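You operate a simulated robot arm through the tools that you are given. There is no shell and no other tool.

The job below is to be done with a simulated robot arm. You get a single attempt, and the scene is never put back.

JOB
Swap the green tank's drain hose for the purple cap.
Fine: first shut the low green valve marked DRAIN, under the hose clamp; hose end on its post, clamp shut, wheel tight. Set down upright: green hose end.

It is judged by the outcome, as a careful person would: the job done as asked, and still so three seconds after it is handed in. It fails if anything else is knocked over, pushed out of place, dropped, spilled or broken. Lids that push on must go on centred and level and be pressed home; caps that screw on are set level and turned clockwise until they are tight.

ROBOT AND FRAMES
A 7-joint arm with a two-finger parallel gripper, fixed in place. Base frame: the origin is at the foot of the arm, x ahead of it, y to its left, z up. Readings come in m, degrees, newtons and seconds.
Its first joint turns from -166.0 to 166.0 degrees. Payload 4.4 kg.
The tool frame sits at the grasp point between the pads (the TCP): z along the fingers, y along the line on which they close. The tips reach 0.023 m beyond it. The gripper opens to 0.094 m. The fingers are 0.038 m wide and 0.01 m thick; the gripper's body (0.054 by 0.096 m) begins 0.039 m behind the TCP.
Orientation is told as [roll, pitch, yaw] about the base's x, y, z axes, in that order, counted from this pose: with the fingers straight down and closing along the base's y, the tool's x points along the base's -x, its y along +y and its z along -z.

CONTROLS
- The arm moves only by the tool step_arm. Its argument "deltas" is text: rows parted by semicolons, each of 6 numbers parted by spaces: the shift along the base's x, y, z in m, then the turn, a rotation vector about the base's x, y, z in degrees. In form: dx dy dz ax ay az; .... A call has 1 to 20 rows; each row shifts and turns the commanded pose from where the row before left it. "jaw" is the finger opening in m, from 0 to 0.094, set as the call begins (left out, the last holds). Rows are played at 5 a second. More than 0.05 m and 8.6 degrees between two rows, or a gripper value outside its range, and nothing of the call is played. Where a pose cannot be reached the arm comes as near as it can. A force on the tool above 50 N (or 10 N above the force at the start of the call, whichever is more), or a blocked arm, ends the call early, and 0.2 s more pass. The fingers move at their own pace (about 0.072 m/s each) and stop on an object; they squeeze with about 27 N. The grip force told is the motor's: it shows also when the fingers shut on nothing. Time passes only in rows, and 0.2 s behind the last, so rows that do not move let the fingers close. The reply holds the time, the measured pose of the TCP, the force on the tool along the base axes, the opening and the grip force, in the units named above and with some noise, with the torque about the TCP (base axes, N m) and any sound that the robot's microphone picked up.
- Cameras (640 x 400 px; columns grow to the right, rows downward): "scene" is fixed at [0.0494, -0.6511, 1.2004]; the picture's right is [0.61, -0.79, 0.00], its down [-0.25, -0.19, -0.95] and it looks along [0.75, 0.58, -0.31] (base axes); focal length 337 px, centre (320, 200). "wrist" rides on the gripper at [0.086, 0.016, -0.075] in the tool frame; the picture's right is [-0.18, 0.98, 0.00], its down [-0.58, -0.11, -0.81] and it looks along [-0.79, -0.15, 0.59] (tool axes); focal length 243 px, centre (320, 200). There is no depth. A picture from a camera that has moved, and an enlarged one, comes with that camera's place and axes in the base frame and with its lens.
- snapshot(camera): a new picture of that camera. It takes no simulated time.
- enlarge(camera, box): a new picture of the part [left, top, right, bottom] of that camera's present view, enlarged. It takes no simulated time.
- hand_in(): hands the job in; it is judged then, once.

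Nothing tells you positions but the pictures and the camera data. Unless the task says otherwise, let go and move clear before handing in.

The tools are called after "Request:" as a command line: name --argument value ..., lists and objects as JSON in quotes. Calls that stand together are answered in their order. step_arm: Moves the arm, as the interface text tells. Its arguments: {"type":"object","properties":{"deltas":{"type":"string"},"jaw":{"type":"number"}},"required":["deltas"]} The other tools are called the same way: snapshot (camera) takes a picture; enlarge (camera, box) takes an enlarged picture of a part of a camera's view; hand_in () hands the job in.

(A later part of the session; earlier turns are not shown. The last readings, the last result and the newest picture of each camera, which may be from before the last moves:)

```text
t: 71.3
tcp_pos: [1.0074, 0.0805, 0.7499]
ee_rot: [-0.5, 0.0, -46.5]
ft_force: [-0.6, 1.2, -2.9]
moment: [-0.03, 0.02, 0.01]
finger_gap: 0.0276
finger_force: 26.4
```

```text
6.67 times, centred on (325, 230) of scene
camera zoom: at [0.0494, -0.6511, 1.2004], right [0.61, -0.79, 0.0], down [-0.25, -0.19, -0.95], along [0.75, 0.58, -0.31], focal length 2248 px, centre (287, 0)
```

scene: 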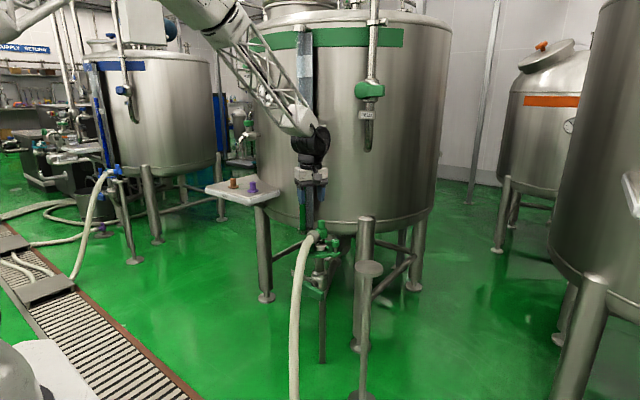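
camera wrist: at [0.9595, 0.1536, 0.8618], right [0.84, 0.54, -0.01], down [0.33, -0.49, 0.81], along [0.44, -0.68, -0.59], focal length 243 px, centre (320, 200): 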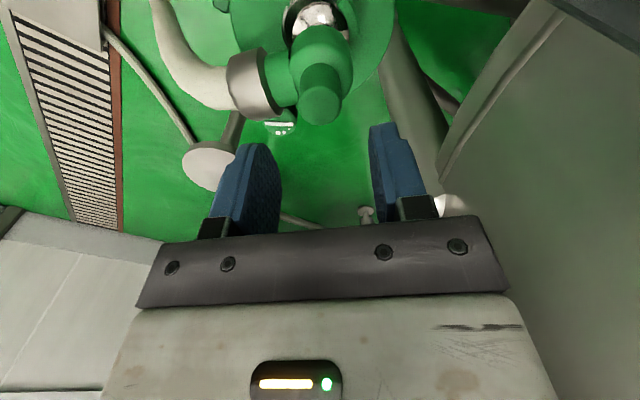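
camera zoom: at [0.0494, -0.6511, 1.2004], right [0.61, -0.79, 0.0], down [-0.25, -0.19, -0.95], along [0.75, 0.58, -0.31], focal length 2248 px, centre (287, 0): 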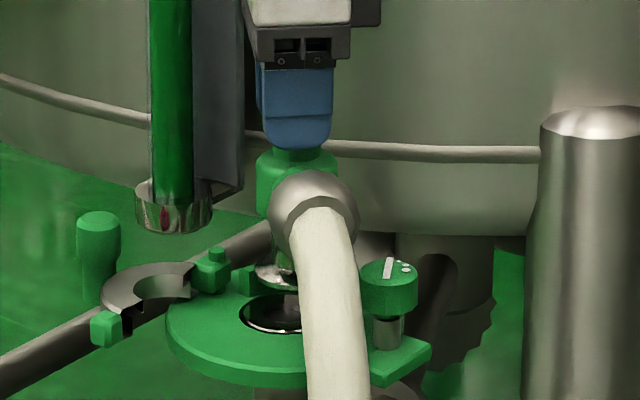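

It lifts freely and weighs about 3 N. I'll raise it more and look at its underside.

Request:
step_arm --deltas "0 0 0.02 0 0 0;0 0 0.025 0 0 0;0 0 0.025 0 0 0;0 0 0 0 0 0"

Request:
enlarge --camera "scene" --box '[290, 190, 360, 250]'

Request:
snapshot --camera "scene"

Request:
snapshot --camera "wrist"

```text
t: 72.3
tcp_pos: [1.0054, 0.081, 0.8215]
ee_rot: [-0.4, -0.1, -46.5]
ft_force: [-0.4, -0.2, -2.4]
moment: [0.02, 0.01, -0.03]
finger_gap: 0.0278
finger_force: 26.9
```

```text
6.67 times, centred on (325, 220) of scene
camera zoom: at [0.0494, -0.6511, 1.2004], right [0.61, -0.79, 0.0], down [-0.25, -0.19, -0.95], along [0.75, 0.58, -0.31], focal length 2248 px, centre (287, 67)
```

zoom: 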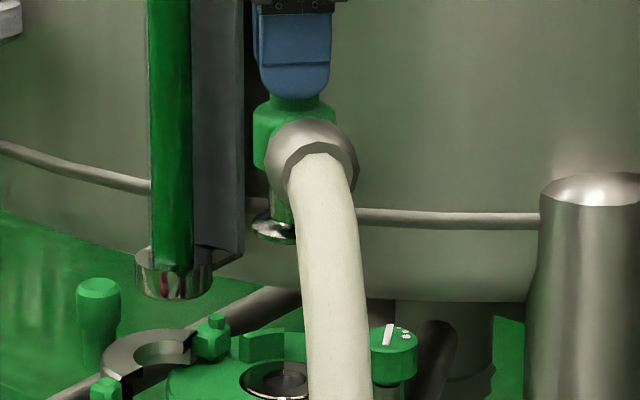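

```text
taken
```

scene: 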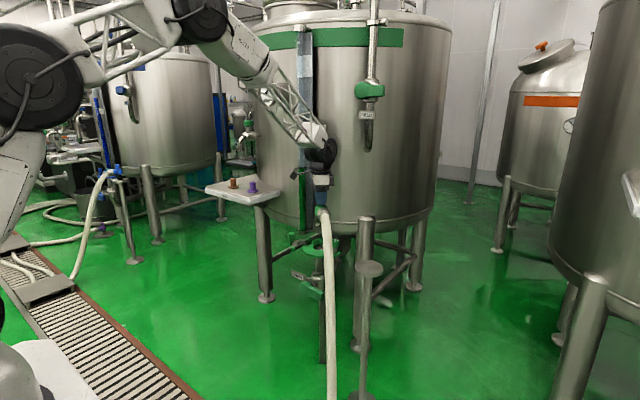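

```text
taken
camera wrist: at [0.959, 0.1556, 0.8965], right [0.84, 0.54, -0.01], down [0.32, -0.49, 0.81], along [0.44, -0.68, -0.59], focal length 243 px, centre (320, 200)
```

wrist: 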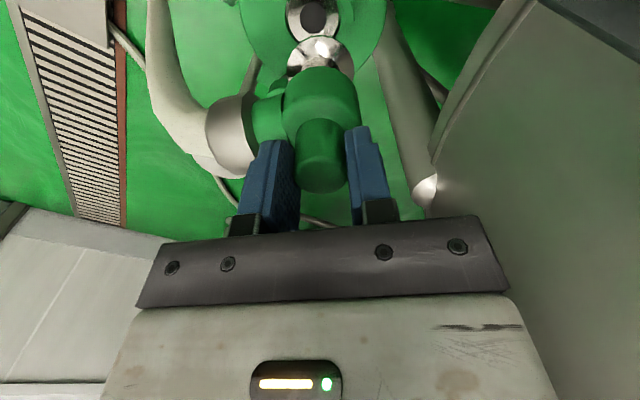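

The hose end's base is about 0.113 m below the TCP, at z 0.708 now. I'll carry it to the post disc at about (0.95, -0.163, 0.626), turning the hose back toward -x on the way.

Request:
step_arm --deltas "-0.008 -0.035 0 0 0 -6.4;-0.008 -0.035 0 0 0 -6.4;-0.008 -0.035 0 0 0 -6.4;-0.008 -0.035 0 0 0 -6.4;-0.008 -0.035 0 0 0 -6.4;-0.008 -0.035 0 0 0 -6.4;-0.0065 -0.034 0 0 0 -6.4;0 0 0 0 0 0"

Request:
snapshot --camera "wrist"

Request:
enlarge --camera "scene" --box '[310, 180, 430, 300]'

Request:
snapshot --camera "scene"

```text
t: 74.1
tcp_pos: [0.9549, -0.1644, 0.8185]
ee_rot: [-0.4, -0.1, -91.4]
ft_force: [0.3, -0.7, -3.3]
moment: [0.01, -0.03, 0.01]
finger_gap: 0.0272
finger_force: 26.3
```

```text
taken
camera wrist: at [0.9731, -0.0784, 0.894], right [0.98, -0.21, -0.01], down [-0.12, -0.58, 0.81], along [-0.17, -0.79, -0.59], focal length 243 px, centre (320, 200)
```

wrist: 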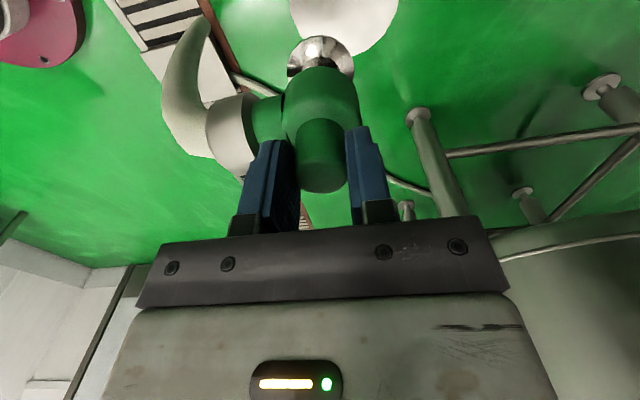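

```text
3.33 times, centred on (370, 240) of scene
camera zoom: at [0.0494, -0.6511, 1.2004], right [0.61, -0.79, 0.0], down [-0.25, -0.19, -0.95], along [0.75, 0.58, -0.31], focal length 1124 px, centre (153, 67)
```

zoom: 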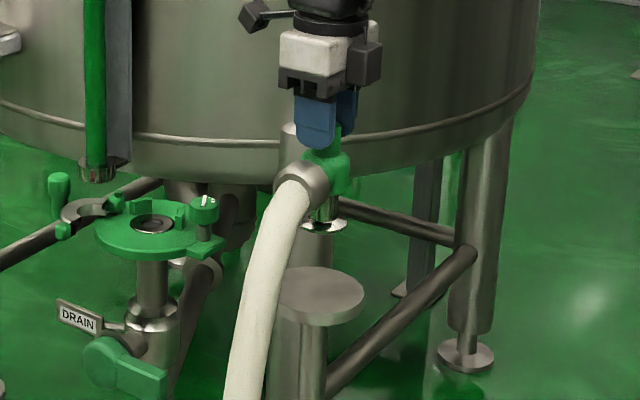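

```text
taken
```

scene: 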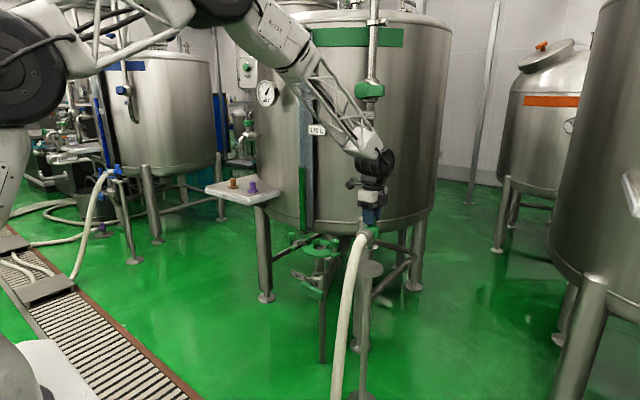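

From this view the disc centre looks farther out, at about (0.979, -0.151), z about 0.61. I'll shift there and recheck before lowering.

Request:
step_arm --deltas "0.012 0.0065 0 0 0 0;0.012 0.0065 0 0 0 0;0 0 -0.03 0 0 0;0 0 0 0 0 0"

Request:
enlarge --camera "wrist" --box '[220, 0, 440, 140]'

Request:
enlarge --camera "scene" --box '[340, 210, 420, 300]'

```text
t: 75.1
tcp_pos: [0.9779, -0.1505, 0.7888]
ee_rot: [-0.4, -0.1, -91.3]
ft_force: [0.5, -0.4, -2.8]
moment: [0.0, 0.0, -0.01]
finger_gap: 0.0272
finger_force: 26.7
```

```text
2.86 times, centred on (330, 70) of wrist
camera zoom: at [0.9967, -0.0641, 0.8652], right [0.98, -0.21, -0.01], down [-0.12, -0.58, 0.81], along [-0.17, -0.79, -0.59], focal length 693 px, centre (291, 571)
```

zoom: 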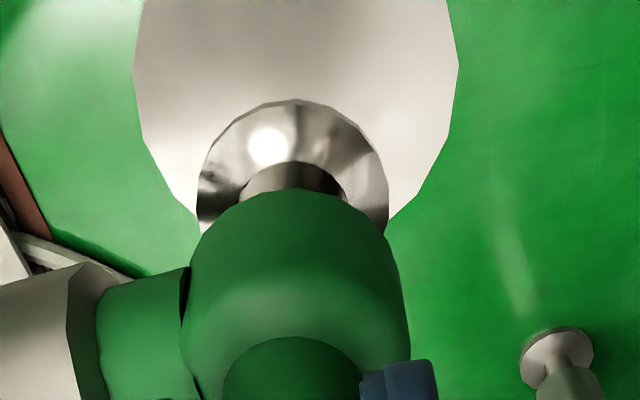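

```text
4.44 times, centred on (380, 255) of scene
camera zoom: at [0.0494, -0.6511, 1.2004], right [0.61, -0.79, 0.0], down [-0.25, -0.19, -0.95], along [0.75, 0.58, -0.31], focal length 1499 px, centre (53, -44)
```

zoom: 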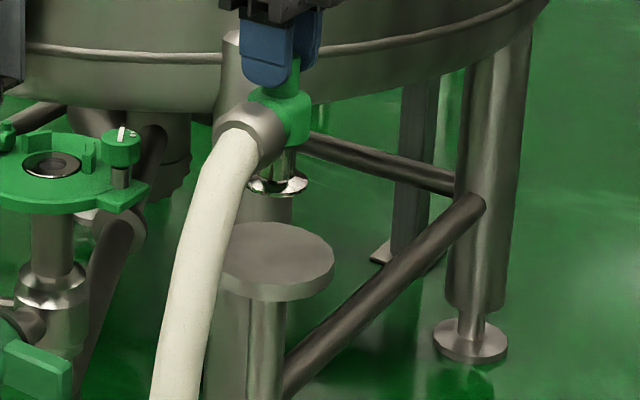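

The disc's centre is nearer (0.984, -0.144), radius 0.05. I'll shift 5 mm and lower until the base touches.

Request:
step_arm --deltas "0.005 0.006 -0.02 0 0 0;0 0 -0.02 0 0 0;0 0 0 0 0 0"

Request:
enlarge --camera "scene" --box '[340, 210, 420, 300]'

```text
t: 75.9
tcp_pos: [0.9819, -0.1455, 0.7512]
ee_rot: [-0.5, -0.1, -91.3]
ft_force: [-0.6, -1.0, -2.3]
moment: [-0.01, -0.04, 0.02]
finger_gap: 0.0272
finger_force: 26.7
```

```text
4.44 times, centred on (380, 255) of scene
camera zoom: at [0.0494, -0.6511, 1.2004], right [0.61, -0.79, 0.0], down [-0.25, -0.19, -0.95], along [0.75, 0.58, -0.31], focal length 1499 px, centre (53, -44)
```

zoom: 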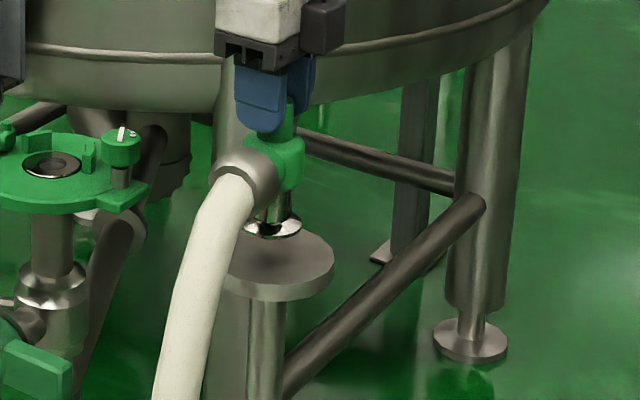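

Request:
step_arm --deltas "0 0 -0.008 0 0 0;0 0 -0.007 0 0 0;0 0 -0.003 0 0 0;0 0 0 0 0 0"

Request:
enlarge --camera "scene" --box '[345, 220, 405, 280]'

```text
t: 76.9
tcp_pos: [0.9808, -0.1459, 0.7325]
ee_rot: [-0.4, -0.1, -91.2]
ft_force: [0.0, -0.1, -2.5]
moment: [0.01, 0.01, -0.02]
finger_gap: 0.0275
finger_force: 26.7
```

```text
6.67 times, centred on (375, 250) of scene
camera zoom: at [0.0494, -0.6511, 1.2004], right [0.61, -0.79, 0.0], down [-0.25, -0.19, -0.95], along [0.75, 0.58, -0.31], focal length 2248 px, centre (-47, -133)
```

zoom: 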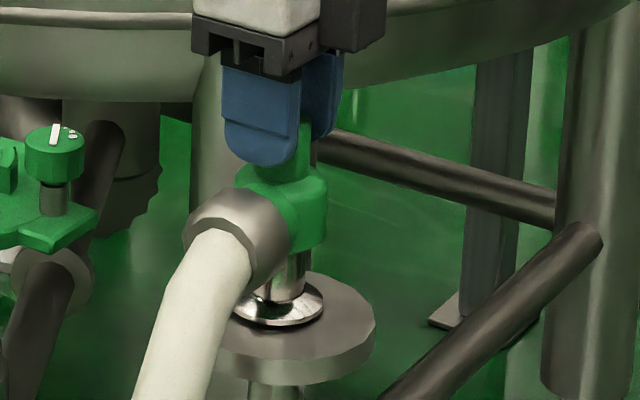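

Request:
step_arm --deltas "0 0 -0.002 0 0 0;0 0 -0.002 0 0 0;0 0 0 0 0 0"

Request:
step_arm --deltas "0 0 -0.002 0 0 0;0 0 -0.002 0 0 0;0 0 0 0 0 0"

```text
t: 77.7
tcp_pos: [0.9795, -0.1447, 0.7296]
ee_rot: [-0.3, 0.0, -91.2]
ft_force: [-2.1, 0.3, 13.4]
moment: [0.07, -0.13, -0.03]
finger_gap: 0.0276
finger_force: 27.1
```

```text
t: 78.5
tcp_pos: [0.9805, -0.1463, 0.7254]
ee_rot: [-0.3, -0.1, -91.2]
ft_force: [6.6, -0.7, 20.7]
moment: [0.04, -0.48, -0.08]
finger_gap: 0.0273
finger_force: 27.1
```

It has touched down. I'll ease the pressure, release, and check that it stands.

Request:
step_arm --deltas "0 0 0.002 0 0 0;0 0 0 0 0 0"

Request:
step_arm --deltas "0 0 0 0 0 0;0 0 0 0 0 0;0 0 0 0 0 0" --jaw 0.04

Request:
enlarge --camera "scene" --box '[345, 220, 405, 280]'

```text
t: 79.1
tcp_pos: [0.9789, -0.1454, 0.7251]
ee_rot: [-0.5, 0.0, -91.3]
ft_force: [2.6, 0.9, 2.9]
moment: [0.04, -0.3, 0.02]
finger_gap: 0.0274
finger_force: 27.2
```

```text
t: 79.9
tcp_pos: [0.9807, -0.1456, 0.7259]
ee_rot: [-0.3, -0.2, -91.2]
ft_force: [-0.4, -0.1, 0.5]
moment: [-0.01, 0.0, -0.01]
finger_gap: 0.04
finger_force: 0.0
```

```text
6.67 times, centred on (375, 250) of scene
camera zoom: at [0.0494, -0.6511, 1.2004], right [0.61, -0.79, 0.0], down [-0.25, -0.19, -0.95], along [0.75, 0.58, -0.31], focal length 2248 px, centre (-47, -133)
```

zoom: 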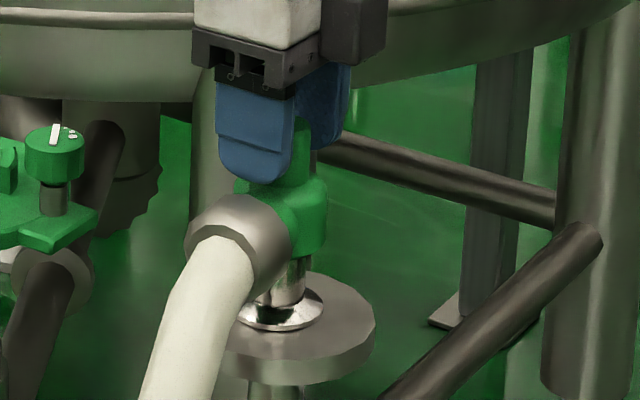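

The hose end stands upright on its post. I'll raise the gripper clear, check it, and look at the open ferrule on the way to the cap.

Request:
step_arm --deltas "0 0 0.03 0 0 0;0 0 0.04 0 0 0;0 0 0.04 0 0 0;-0.02 0.03 0.01 0 0 8;-0.02 0.03 0.01 0 0 8;-0.02 0.03 0.01 0 0 8;-0.02 0.03 0.01 0 0 8;-0.02 0.03 0 0 0 8;-0.01 0.03 0 0 0 8;-0.01 0.02 0 0 0 8;0 0 0 0 0 0" --jaw 0.05

Request:
snapshot --camera "wrist"

Request:
enlarge --camera "scene" --box '[345, 220, 405, 280]'

Request:
enlarge --camera "scene" --box '[290, 220, 354, 270]'

```text
t: 82.3
tcp_pos: [0.8589, 0.0564, 0.8752]
ee_rot: [-0.4, -0.1, -35.1]
ft_force: [0.5, 0.5, -0.1]
moment: [-0.03, -0.01, 0.0]
finger_gap: 0.0499
finger_force: 0.0
```

```text
taken
camera wrist: at [0.7976, 0.1199, 0.9499], right [0.72, 0.7, -0.01], down [0.41, -0.42, 0.81], along [0.56, -0.58, -0.59], focal length 243 px, centre (320, 200)
```

wrist: 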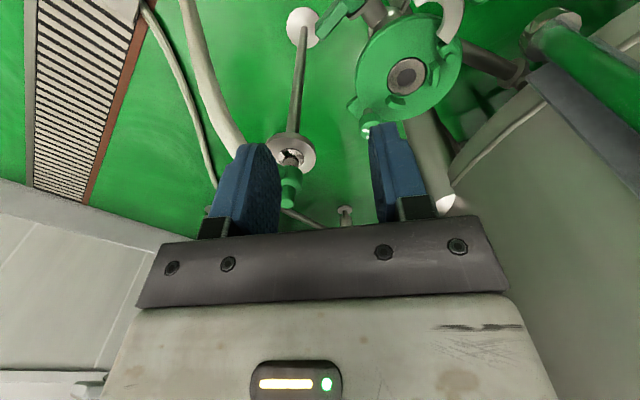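

```text
6.67 times, centred on (375, 250) of scene
camera zoom: at [0.0494, -0.6511, 1.2004], right [0.61, -0.79, 0.0], down [-0.25, -0.19, -0.95], along [0.75, 0.58, -0.31], focal length 2248 px, centre (-47, -133)
```

zoom: 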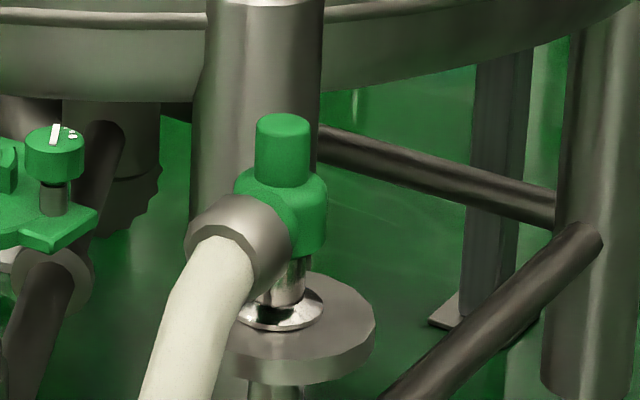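

```text
8.00 times, centred on (322, 245) of scene
camera zoom: at [0.0494, -0.6511, 1.2004], right [0.61, -0.79, 0.0], down [-0.25, -0.19, -0.95], along [0.75, 0.58, -0.31], focal length 2698 px, centre (304, -160)
```

zoom: 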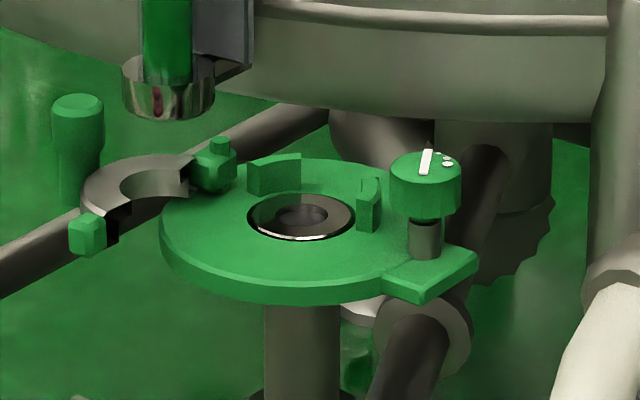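

The hose end is standing level on its disc. Before fetching the cap, I'll take a close look at the ferrule seat to fix its centre.

Request:
step_arm --deltas "0.025 0.012 -0.02 0 0 0;0.025 0.012 -0.02 0 0 0;0.02 0.01 -0.03 0 0 0;0 0 0 0 0 0"

Request:
snapshot --camera "wrist"

Request:
enlarge --camera "wrist" --box '[280, 0, 480, 130]'

```text
t: 83.3
tcp_pos: [0.9282, 0.0879, 0.8079]
ee_rot: [-0.4, 0.0, -35.3]
ft_force: [0.0, -0.1, -0.5]
moment: [0.0, 0.0, 0.03]
finger_gap: 0.0499
finger_force: 0.0
```

```text
taken
camera wrist: at [0.8671, 0.1518, 0.8814], right [0.72, 0.7, -0.01], down [0.41, -0.42, 0.81], along [0.56, -0.58, -0.59], focal length 243 px, centre (320, 200)
```

wrist: 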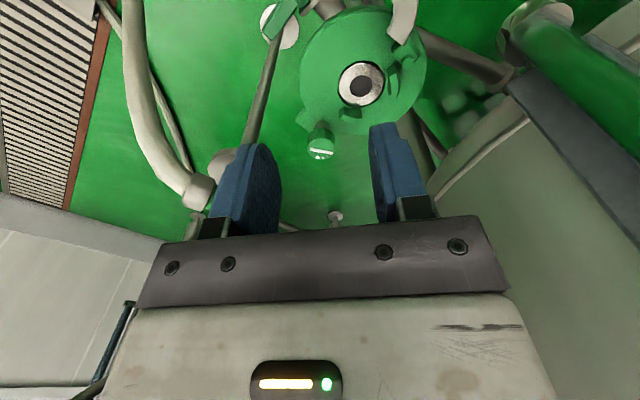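

```text
3.08 times, centred on (380, 65) of wrist
camera zoom: at [0.8671, 0.1518, 0.8814], right [0.72, 0.7, -0.01], down [0.41, -0.42, 0.81], along [0.56, -0.58, -0.59], focal length 746 px, centre (135, 615)
```

zoom: 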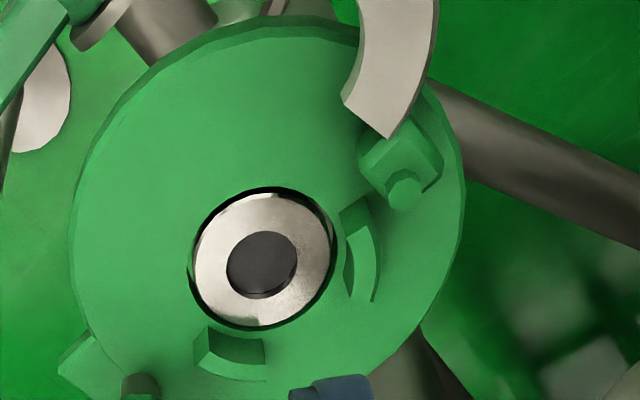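

The ferrule centre is near (1.001, 0.081), level with the plate, with two low guide arcs behind it. Now I'll go to the purple cap, keeping high over the shelf.

Request:
step_arm --deltas "-0.01 0 0.034 0 0 0;-0.01 0 0.034 0 0 0;-0.01 0 0.034 0 0 0;0.0108 0.0435 0 0 0 4.4;0.0108 0.0435 0 0 0 4.4;0.0108 0.0435 0 0 0 4.4;0.0108 0.0435 0 0 0 4.4;0.0108 0.0435 0 0 0 4.4;0.0108 0.0435 0 0 0 4.4;0.0108 0.0435 0 0 0 4.4;0.0108 0.0435 0 0 0 4.4;0 0 0 0 0 0"

Request:
snapshot --camera "wrist"

Request:
enlarge --camera "scene" --box '[180, 80, 320, 210]'

```text
t: 85.9
tcp_pos: [0.9855, 0.4326, 0.911]
ee_rot: [-0.4, 0.0, 0.0]
ft_force: [0.1, 0.6, 1.2]
moment: [-0.03, 0.01, -0.02]
finger_gap: 0.0502
finger_force: 0.0
```

```text
taken
camera wrist: at [0.9, 0.4501, 0.9863], right [0.18, 0.98, -0.01], down [0.58, -0.1, 0.81], along [0.79, -0.15, -0.59], focal length 243 px, centre (320, 200)
```

wrist: 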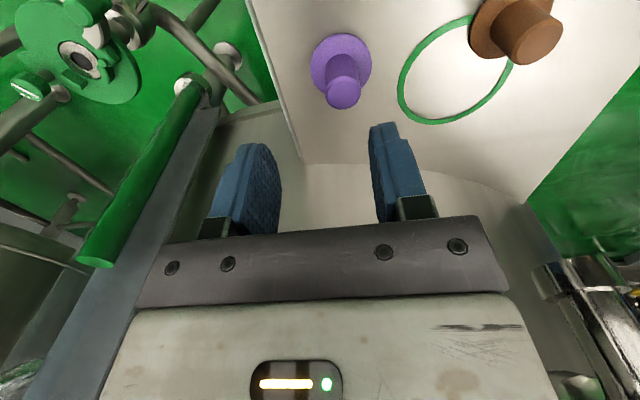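

```text
3.08 times, centred on (250, 145) of scene
camera zoom: at [0.0494, -0.6511, 1.2004], right [0.61, -0.79, 0.0], down [-0.25, -0.19, -0.95], along [0.75, 0.58, -0.31], focal length 1038 px, centre (535, 369)
```

zoom: 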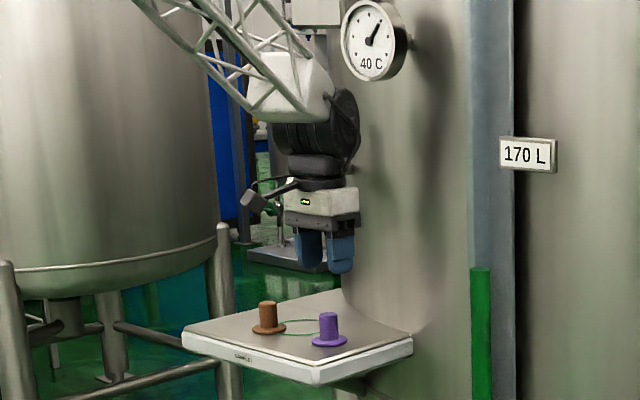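

The cap's centre looks to be near (0.995, 0.448). I'll step closer and refine, and also check the level label to see that draining has stopped.

Request:
step_arm --deltas "0.004 0.0155 -0.02 0 0 0;0.004 0 -0.02 0 0 0;0 0 0 0 0 0"

Request:
snapshot --camera "wrist"

Request:
enlarge --camera "scene" --box '[220, 120, 330, 210]'

```text
t: 86.7
tcp_pos: [0.9933, 0.4505, 0.8676]
ee_rot: [-0.3, -0.2, -0.1]
ft_force: [0.1, 0.0, -0.3]
moment: [0.02, 0.01, 0.03]
finger_gap: 0.0501
finger_force: 0.2
```

```text
taken
camera wrist: at [0.9065, 0.4677, 0.9429], right [0.19, 0.98, -0.01], down [0.58, -0.1, 0.81], along [0.79, -0.15, -0.59], focal length 243 px, centre (320, 200)
```

wrist: 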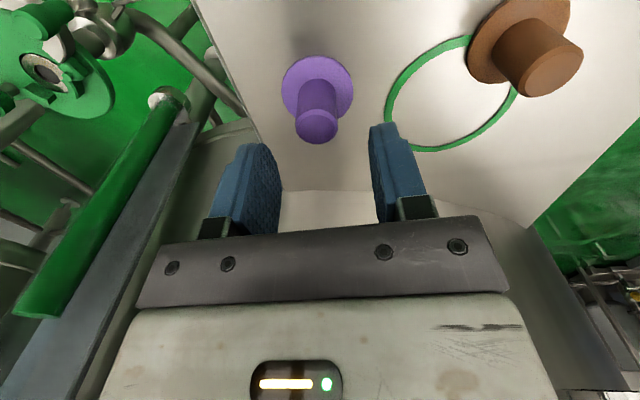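

```text
4.44 times, centred on (275, 165) of scene
camera zoom: at [0.0494, -0.6511, 1.2004], right [0.61, -0.79, 0.0], down [-0.25, -0.19, -0.95], along [0.75, 0.58, -0.31], focal length 1499 px, centre (520, 356)
```

zoom: 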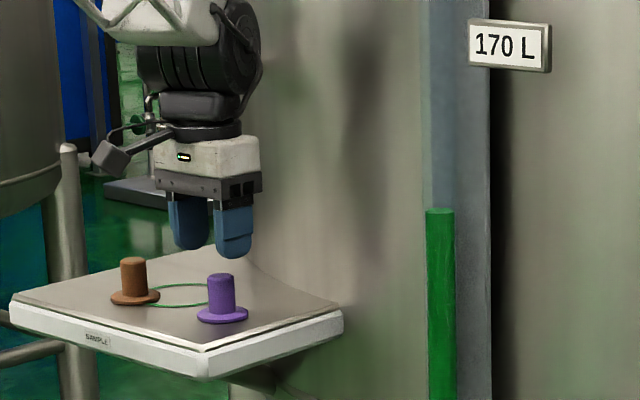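

The level stays at 170 L, as expected with the drain shut. I'll lower around the cap's upper part and close lightly to centre it along y.

Request:
step_arm --deltas "0.003 -0.002 -0.02 0 0 0;0 0 -0.02 0 0 0;0 0 0 0 0 0"

Request:
snapshot --camera "wrist"

Request:
enlarge --camera "scene" --box '[220, 150, 290, 210]'

```text
t: 87.5
tcp_pos: [0.9958, 0.4498, 0.8277]
ee_rot: [-0.4, 0.0, -0.1]
ft_force: [-0.2, 0.1, -0.7]
moment: [-0.01, -0.03, -0.02]
finger_gap: 0.0498
finger_force: 0.0
```

```text
taken
camera wrist: at [0.9096, 0.4659, 0.9027], right [0.19, 0.98, -0.01], down [0.58, -0.1, 0.81], along [0.79, -0.15, -0.59], focal length 243 px, centre (320, 200)
```

wrist: 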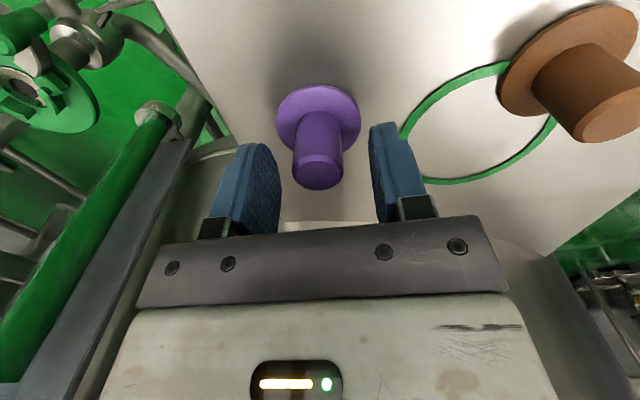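

```text
6.67 times, centred on (255, 180) of scene
camera zoom: at [0.0494, -0.6511, 1.2004], right [0.61, -0.79, 0.0], down [-0.25, -0.19, -0.95], along [0.75, 0.58, -0.31], focal length 2248 px, centre (753, 333)
```

zoom: 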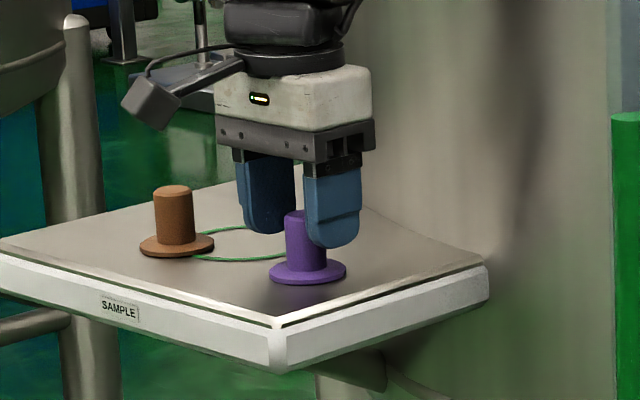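

Request:
step_arm --deltas "0.004 -0.001 -0.002 0 0 0;0 0 0 0 0 0;0 0 0 0 0 0" --jaw 0.03

Request:
snapshot --camera "wrist"

```text
t: 88.3
tcp_pos: [1.0012, 0.4497, 0.8254]
ee_rot: [-0.5, -0.1, -0.1]
ft_force: [-0.1, 0.7, -0.4]
moment: [0.02, 0.05, 0.01]
finger_gap: 0.0298
finger_force: 0.0
```

```text
taken
camera wrist: at [0.9135, 0.4656, 0.9008], right [0.19, 0.98, -0.01], down [0.58, -0.1, 0.81], along [0.79, -0.15, -0.59], focal length 243 px, centre (320, 200)
```

wrist: 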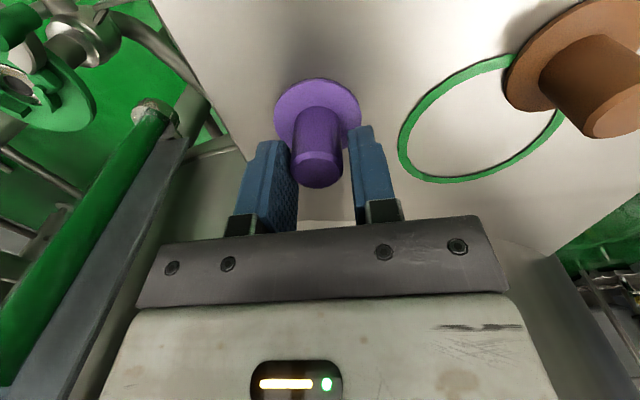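

Request:
step_arm --deltas "0 0 0 0 0 0;0 0 0 0 0 0" --jaw 0

Request:
step_arm --deltas "0 0 0 0 0 0;0 0 0 0 0 8;0 0 0 0 0 8;0 0 0 0 0 8;0 0 0 0 0 8;0 0 0 0 0 8;0 0 0 0 0 8;0 0 0 0 0 8;0 0 0 0 0 8;0 0 0 0 0 8;0 0 0 0 0 8;0 0 0 0 0 8;0 0 0 0 0 0" --jaw 0.045

Request:
snapshot --camera "wrist"

```text
t: 88.9
tcp_pos: [1.0008, 0.4489, 0.8257]
ee_rot: [-0.3, -0.1, 0.0]
ft_force: [-1.1, 1.0, 1.2]
moment: [0.05, 0.01, 0.0]
finger_gap: 0.0239
finger_force: 26.7
```

```text
t: 91.7
tcp_pos: [1.0014, 0.4486, 0.8254]
ee_rot: [-0.4, 0.0, 88.0]
ft_force: [0.5, 0.2, -0.4]
moment: [0.02, 0.02, -0.01]
finger_gap: 0.0449
finger_force: 0.1
```

```text
taken
camera wrist: at [0.982, 0.363, 0.9014], right [-0.98, 0.22, -0.01], down [0.12, 0.58, 0.81], along [0.18, 0.79, -0.59], focal length 243 px, centre (320, 200)
```

wrist: 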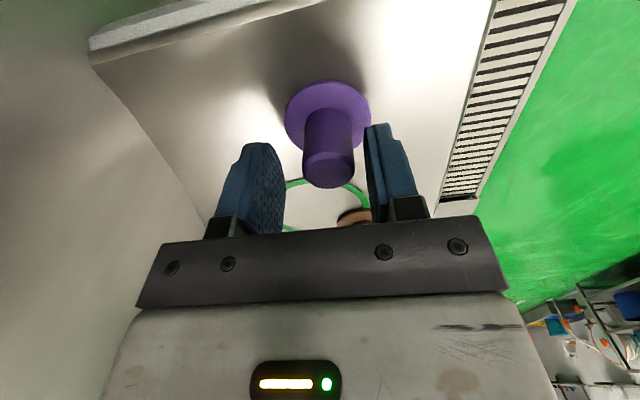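

The cap's grip is 24 mm across. From this side it's about 4 mm nearer than the TCP, so I'll shift -x and close.

Request:
step_arm --deltas "-0.0045 0 0 0 0 0;0 0 0 0 0 0"

Request:
step_arm --deltas "0 0 0 0 0 0;0 0 0 0 0 0;0 0 0 0 0 0" --jaw 0

Request:
snapshot --camera "wrist"

Request:
enlarge --camera "scene" --box '[220, 150, 290, 210]'

```text
t: 92.3
tcp_pos: [0.9976, 0.4483, 0.8254]
ee_rot: [-0.4, -0.1, 87.9]
ft_force: [0.0, -0.3, 0.3]
moment: [0.01, -0.02, 0.01]
finger_gap: 0.045
finger_force: 0.1
```

```text
t: 93.1
tcp_pos: [0.9978, 0.4494, 0.8253]
ee_rot: [-0.4, -0.1, 87.9]
ft_force: [0.6, -0.3, 0.4]
moment: [-0.01, 0.02, -0.01]
finger_gap: 0.0248
finger_force: 26.9
```

```text
taken
camera wrist: at [0.9774, 0.3633, 0.9014], right [-0.98, 0.22, -0.01], down [0.12, 0.58, 0.81], along [0.18, 0.79, -0.59], focal length 243 px, centre (320, 200)
```

wrist: 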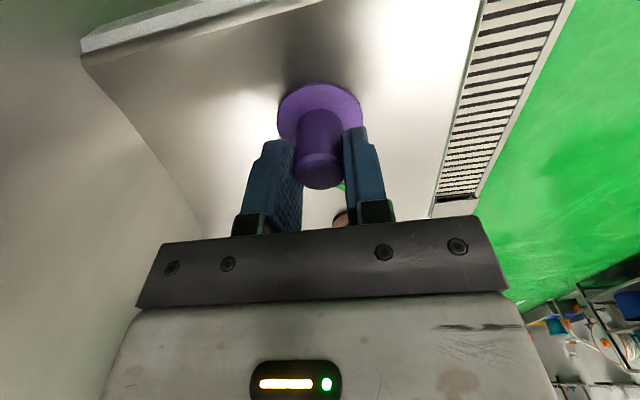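

```text
6.67 times, centred on (255, 180) of scene
camera zoom: at [0.0494, -0.6511, 1.2004], right [0.61, -0.79, 0.0], down [-0.25, -0.19, -0.95], along [0.75, 0.58, -0.31], focal length 2248 px, centre (753, 333)
```

zoom: 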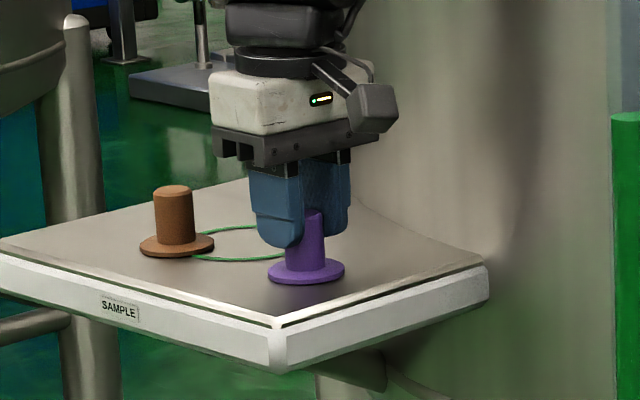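

The cap is held and centred. I'll lift it, carry it round the gauge tube at smaller x, and bring it above the ferrule.

Request:
step_arm --deltas "0 0 0.01 0 0 0;0 0 0.02 0 0 0;0 0 0.03 0 0 0;-0.035 -0.01 0 0 0 0.5;-0.035 -0.02 0 0 0 0.5;0 -0.045 0 0 0 0.5;0 -0.045 0 0 0 0.5;0 -0.045 0 0 0 0;0 -0.045 0 0 0 0;0 -0.045 -0.01 0 0 0;0 -0.04 -0.02 0 0 0;0 -0.04 -0.02 0 0 0;0 -0.0334 -0.02 0 0 0;0 0 0 0 0 0"

Request:
snapshot --camera "wrist"

Request:
enlarge --camera "scene" --box '[270, 180, 380, 270]'

```text
t: 96.1
tcp_pos: [0.925, 0.0808, 0.8199]
ee_rot: [-0.4, -0.1, 89.9]
ft_force: [0.2, -0.2, -0.5]
moment: [-0.01, -0.02, 0.01]
finger_gap: 0.0247
finger_force: 26.4
```

```text
taken
camera wrist: at [0.908, -0.0056, 0.8955], right [-0.98, 0.19, -0.01], down [0.1, 0.58, 0.81], along [0.15, 0.79, -0.59], focal length 243 px, centre (320, 200)
```

wrist: 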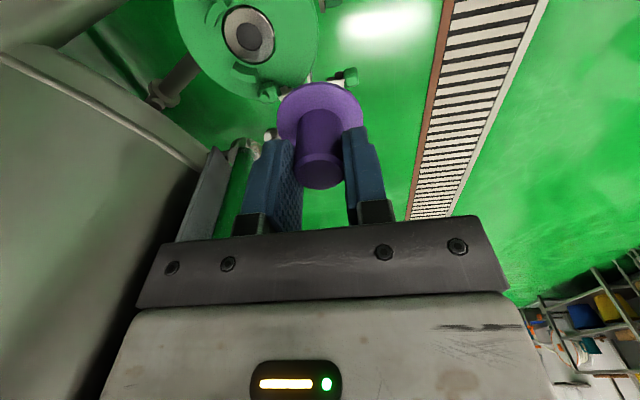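

```text
4.44 times, centred on (325, 225) of scene
camera zoom: at [0.0494, -0.6511, 1.2004], right [0.61, -0.79, 0.0], down [-0.25, -0.19, -0.95], along [0.75, 0.58, -0.31], focal length 1499 px, centre (298, 89)
```

zoom: 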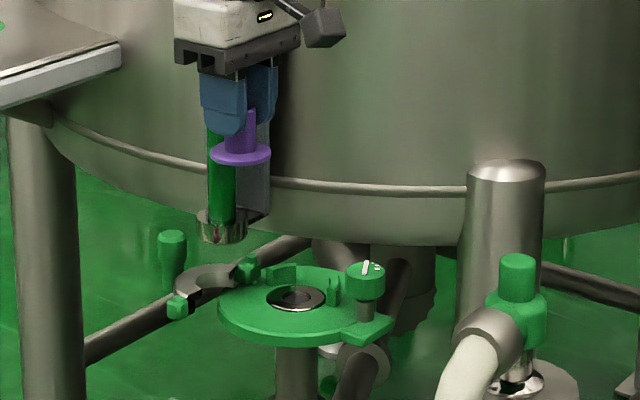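

The ferrule shows ahead at about (0.999, 0.080). I'll move the cap above it and line up by comparing columns in both cameras.

Request:
step_arm --deltas "0.025 0 -0.02 0 0 0;0.025 0 -0.02 0 0 0;0.025 0 -0.02 0 0 0;0 0 -0.03 0 0 0;0 0 0 0 0 0"

Request:
snapshot --camera "wrist"

Request:
enlarge --camera "wrist" --box '[240, 0, 400, 120]'

Request:
enlarge --camera "scene" --box '[295, 215, 345, 255]'

```text
t: 97.3
tcp_pos: [1.0028, 0.0816, 0.726]
ee_rot: [-0.5, -0.1, 90.0]
ft_force: [0.4, -0.6, -1.2]
moment: [-0.01, 0.02, 0.0]
finger_gap: 0.0246
finger_force: 27.3
```

```text
taken
camera wrist: at [0.9856, -0.0053, 0.8018], right [-0.98, 0.19, -0.01], down [0.1, 0.58, 0.81], along [0.15, 0.79, -0.59], focal length 243 px, centre (320, 200)
```

wrist: 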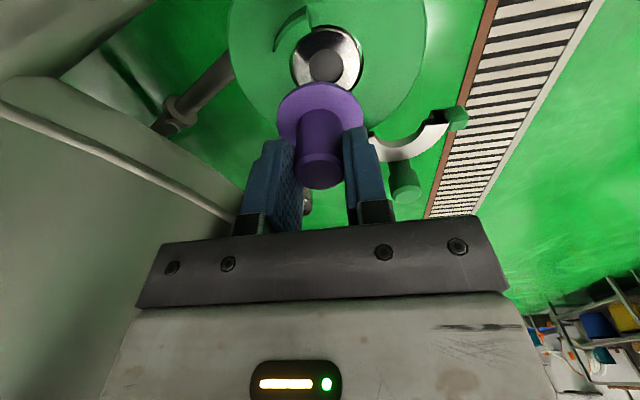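

```text
3.33 times, centred on (320, 60) of wrist
camera zoom: at [0.9856, -0.0053, 0.8018], right [-0.98, 0.19, -0.01], down [0.1, 0.58, 0.81], along [0.15, 0.79, -0.59], focal length 809 px, centre (320, 667)
```

zoom: 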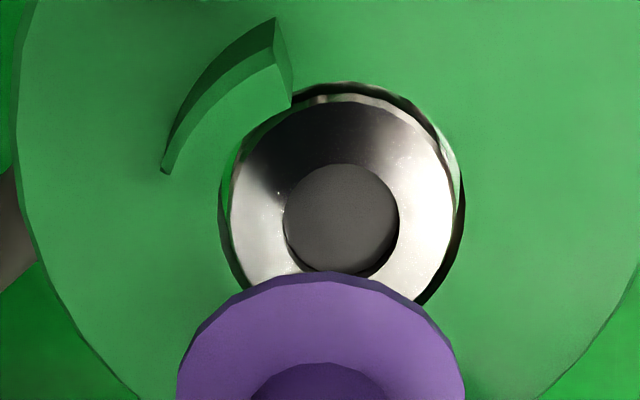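

```text
10.00 times, centred on (320, 235) of scene
camera zoom: at [0.0494, -0.6511, 1.2004], right [0.61, -0.79, 0.0], down [-0.25, -0.19, -0.95], along [0.75, 0.58, -0.31], focal length 3373 px, centre (320, -150)
```

zoom: 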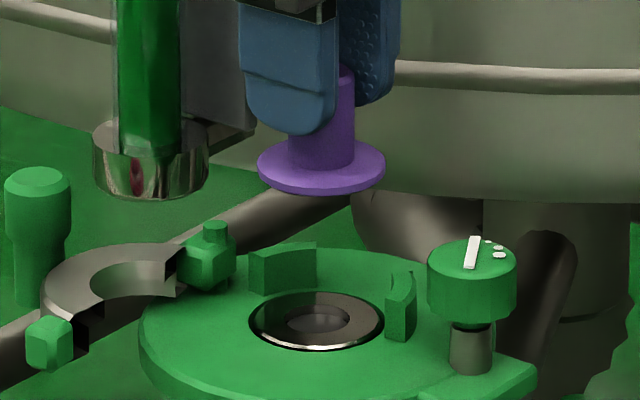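

The cap needs to shift about 4 mm toward -x and 1 mm toward -y to be over the ferrule. I'll correct, lower partway and recheck.

Request:
step_arm --deltas "-0.0042 -0.001 0 0 0 0;0 0 -0.015 0 0 0;0 0 -0.015 0 0 0;0 0 0 0 0 0;0 0 0 0 0 0"

Request:
enlarge --camera "wrist" --box '[240, 0, 400, 120]'

Request:
enlarge --camera "scene" --box '[295, 220, 345, 260]'

```text
t: 98.5
tcp_pos: [0.9976, 0.0797, 0.6949]
ee_rot: [-0.4, -0.1, 89.9]
ft_force: [-0.3, 0.2, -0.3]
moment: [0.0, 0.0, -0.01]
finger_gap: 0.0248
finger_force: 27.3
```

```text
3.33 times, centred on (320, 60) of wrist
camera zoom: at [0.9799, -0.0072, 0.7706], right [-0.98, 0.19, -0.01], down [0.1, 0.58, 0.81], along [0.15, 0.79, -0.59], focal length 809 px, centre (320, 667)
```

zoom: 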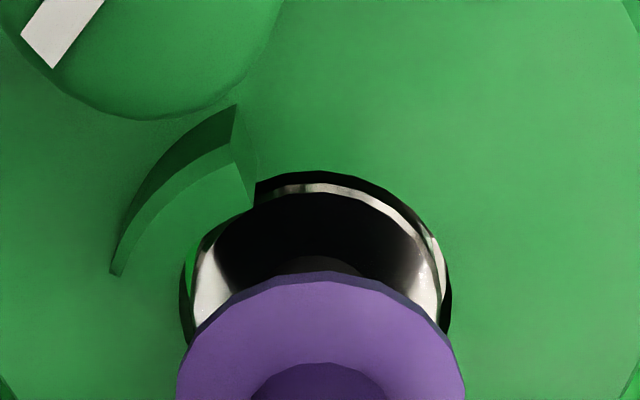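

```text
10.00 times, centred on (320, 240) of scene
camera zoom: at [0.0494, -0.6511, 1.2004], right [0.61, -0.79, 0.0], down [-0.25, -0.19, -0.95], along [0.75, 0.58, -0.31], focal length 3373 px, centre (320, -200)
```

zoom: 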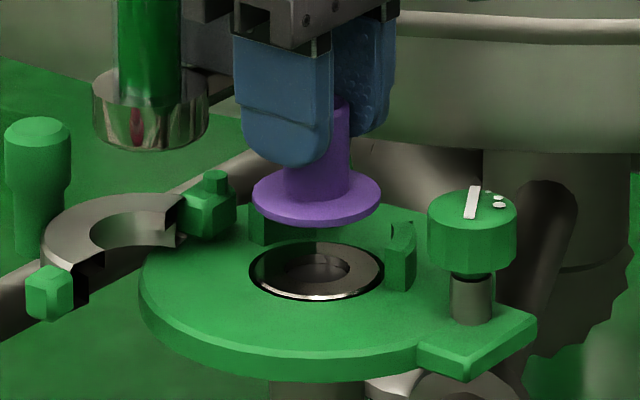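

Now it's centred within about half a millimetre in both views. I'll lower gently onto the ferrule.

Request:
step_arm --deltas "0.0004 0.0003 -0.01 0 0 0;0 0 -0.008 0 0 0;0 0 0 0 0 0"

Request:
enlarge --camera "wrist" --box '[240, 20, 400, 140]'

Request:
enlarge --camera "scene" --box '[295, 220, 345, 260]'

```text
t: 99.3
tcp_pos: [0.9988, 0.0797, 0.6775]
ee_rot: [-0.4, -0.2, 89.9]
ft_force: [0.3, 1.3, 0.3]
moment: [-0.02, 0.0, 0.0]
finger_gap: 0.0245
finger_force: 27.0
```

```text
3.33 times, centred on (320, 80) of wrist
camera zoom: at [0.9814, -0.006, 0.7525], right [-0.98, 0.19, -0.01], down [0.1, 0.58, 0.81], along [0.15, 0.79, -0.59], focal length 809 px, centre (320, 600)
```

zoom: 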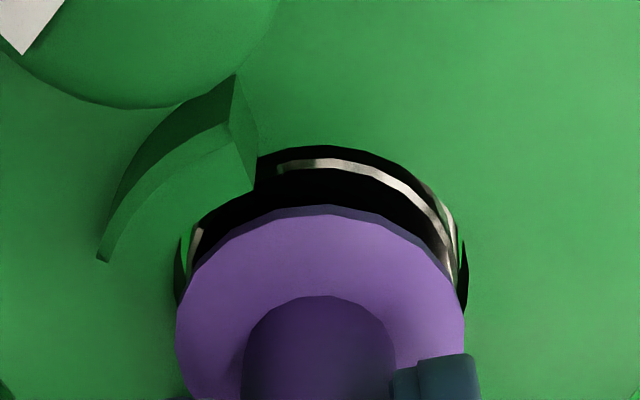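

```text
10.00 times, centred on (320, 240) of scene
camera zoom: at [0.0494, -0.6511, 1.2004], right [0.61, -0.79, 0.0], down [-0.25, -0.19, -0.95], along [0.75, 0.58, -0.31], focal length 3373 px, centre (320, -200)
```

zoom: 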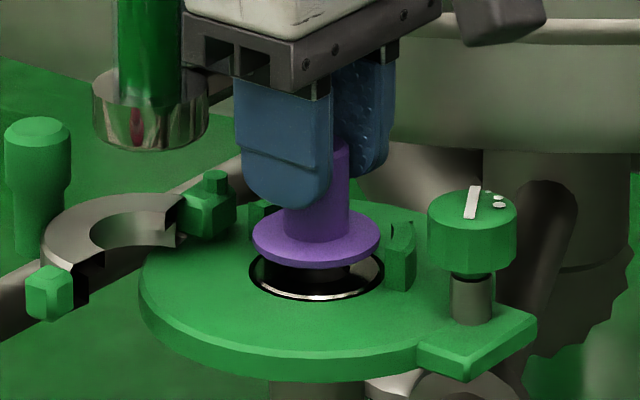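

Request:
step_arm --deltas "0 0 -0.006 0 0 0;0 0 -0.004 0 0 0;0 0 -0.002 0 0 0;0 0 0 0 0 0"

Request:
step_arm --deltas "0 0 -0.0015 0 0 0;0 0 -0.0015 0 0 0;0 0 0 0 0 0"

Request:
enlarge --camera "scene" --box '[295, 220, 345, 260]'

Request:
enlarge --camera "wrist" --box '[240, 20, 400, 140]'

```text
t: 100.3
tcp_pos: [1.001, 0.0798, 0.6652]
ee_rot: [-0.5, -0.1, 89.8]
ft_force: [-1.3, 0.7, 10.9]
moment: [-0.02, 0.33, -0.03]
finger_gap: 0.0248
finger_force: 26.7
```

```text
t: 101.1
tcp_pos: [0.999, 0.0785, 0.6645]
ee_rot: [-0.4, -0.1, 89.9]
ft_force: [4.7, 0.7, 20.4]
moment: [-0.15, 0.18, -0.01]
finger_gap: 0.0247
finger_force: 26.9
```

```text
10.00 times, centred on (320, 240) of scene
camera zoom: at [0.0494, -0.6511, 1.2004], right [0.61, -0.79, 0.0], down [-0.25, -0.19, -0.95], along [0.75, 0.58, -0.31], focal length 3373 px, centre (320, -200)
```

zoom: 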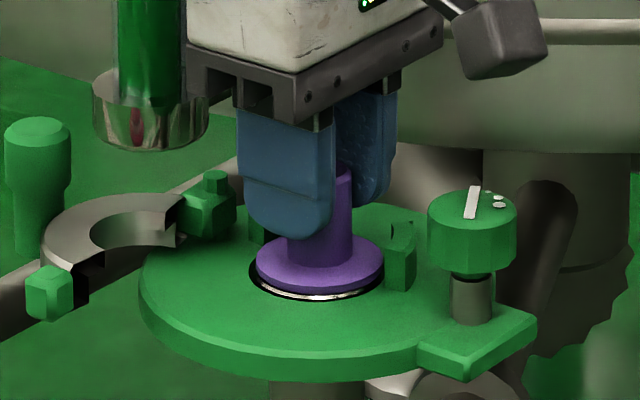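

```text
3.33 times, centred on (320, 80) of wrist
camera zoom: at [0.9825, -0.0062, 0.7394], right [-0.98, 0.19, -0.01], down [0.1, 0.58, 0.81], along [0.15, 0.79, -0.59], focal length 809 px, centre (320, 600)
```

zoom: 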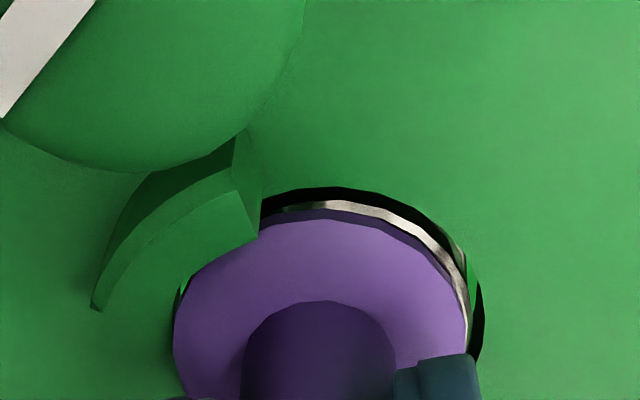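

It has touched but drifted about 1–1.5 mm. I'll lift slightly, correct by (-1, +1) mm and set it down again.

Request:
step_arm --deltas "0 0 0.005 0 0 0;-0.001 0.0011 0 0 0 0;0 0 0 0 0 0;0 0 0 0 0 0"

Request:
enlarge --camera "scene" --box '[300, 230, 332, 255]'

Request:
enlarge --camera "wrist" --box '[270, 50, 370, 130]'

```text
t: 102.1
tcp_pos: [0.9993, 0.0808, 0.6669]
ee_rot: [-0.3, -0.1, 89.9]
ft_force: [-0.9, -0.1, 0.0]
moment: [0.02, 0.02, -0.04]
finger_gap: 0.0245
finger_force: 26.9
```

```text
16.00 times, centred on (316, 242) of scene
camera zoom: at [0.0494, -0.6511, 1.2004], right [0.61, -0.79, 0.0], down [-0.25, -0.19, -0.95], along [0.75, 0.58, -0.31], focal length 5396 px, centre (384, -480)
```

zoom: 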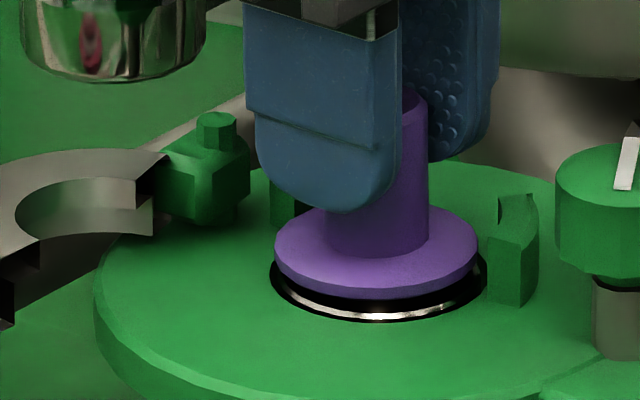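

```text
5.00 times, centred on (320, 90) of wrist
camera zoom: at [0.9815, -0.0049, 0.7422], right [-0.98, 0.19, -0.01], down [0.1, 0.58, 0.81], along [0.15, 0.79, -0.59], focal length 1213 px, centre (320, 750)
```

zoom: 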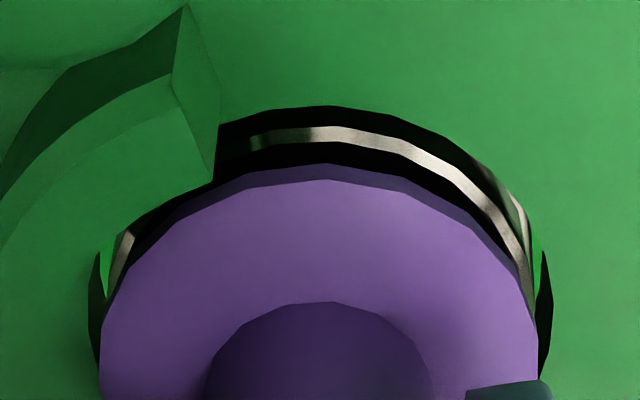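

Request:
step_arm --deltas "0 -0.0004 -0.002 0 0 0;0 0 -0.002 0 0 0;0 0 0 0 0 0;0 0 0 0 0 0"

Request:
enlarge --camera "scene" --box '[300, 230, 332, 255]'

Request:
enlarge --camera "wrist" --box '[270, 50, 370, 130]'

```text
t: 103.1
tcp_pos: [0.9991, 0.0818, 0.6642]
ee_rot: [-0.5, -0.1, 89.8]
ft_force: [2.3, 1.3, 5.6]
moment: [0.08, 0.0, -0.02]
finger_gap: 0.0248
finger_force: 26.8
```

```text
16.00 times, centred on (316, 242) of scene
camera zoom: at [0.0494, -0.6511, 1.2004], right [0.61, -0.79, 0.0], down [-0.25, -0.19, -0.95], along [0.75, 0.58, -0.31], focal length 5396 px, centre (384, -480)
```

zoom: 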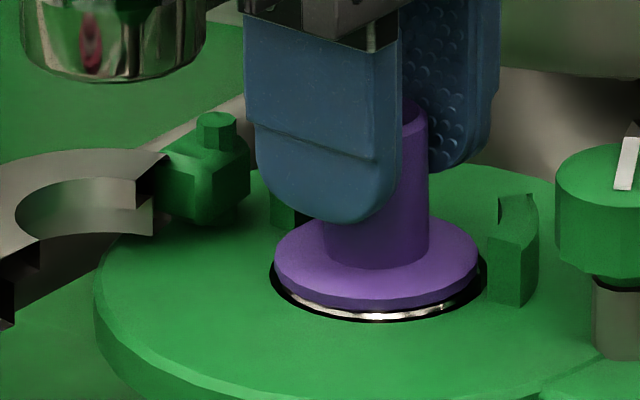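

```text
5.00 times, centred on (320, 90) of wrist
camera zoom: at [0.981, -0.0053, 0.7395], right [-0.98, 0.19, -0.01], down [0.1, 0.58, 0.81], along [0.15, 0.79, -0.59], focal length 1213 px, centre (320, 750)
```

zoom: 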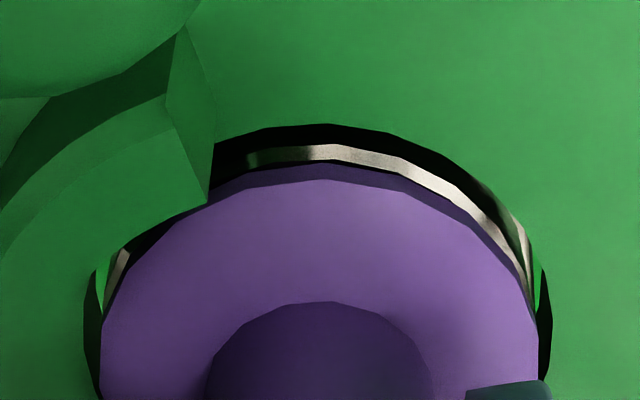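

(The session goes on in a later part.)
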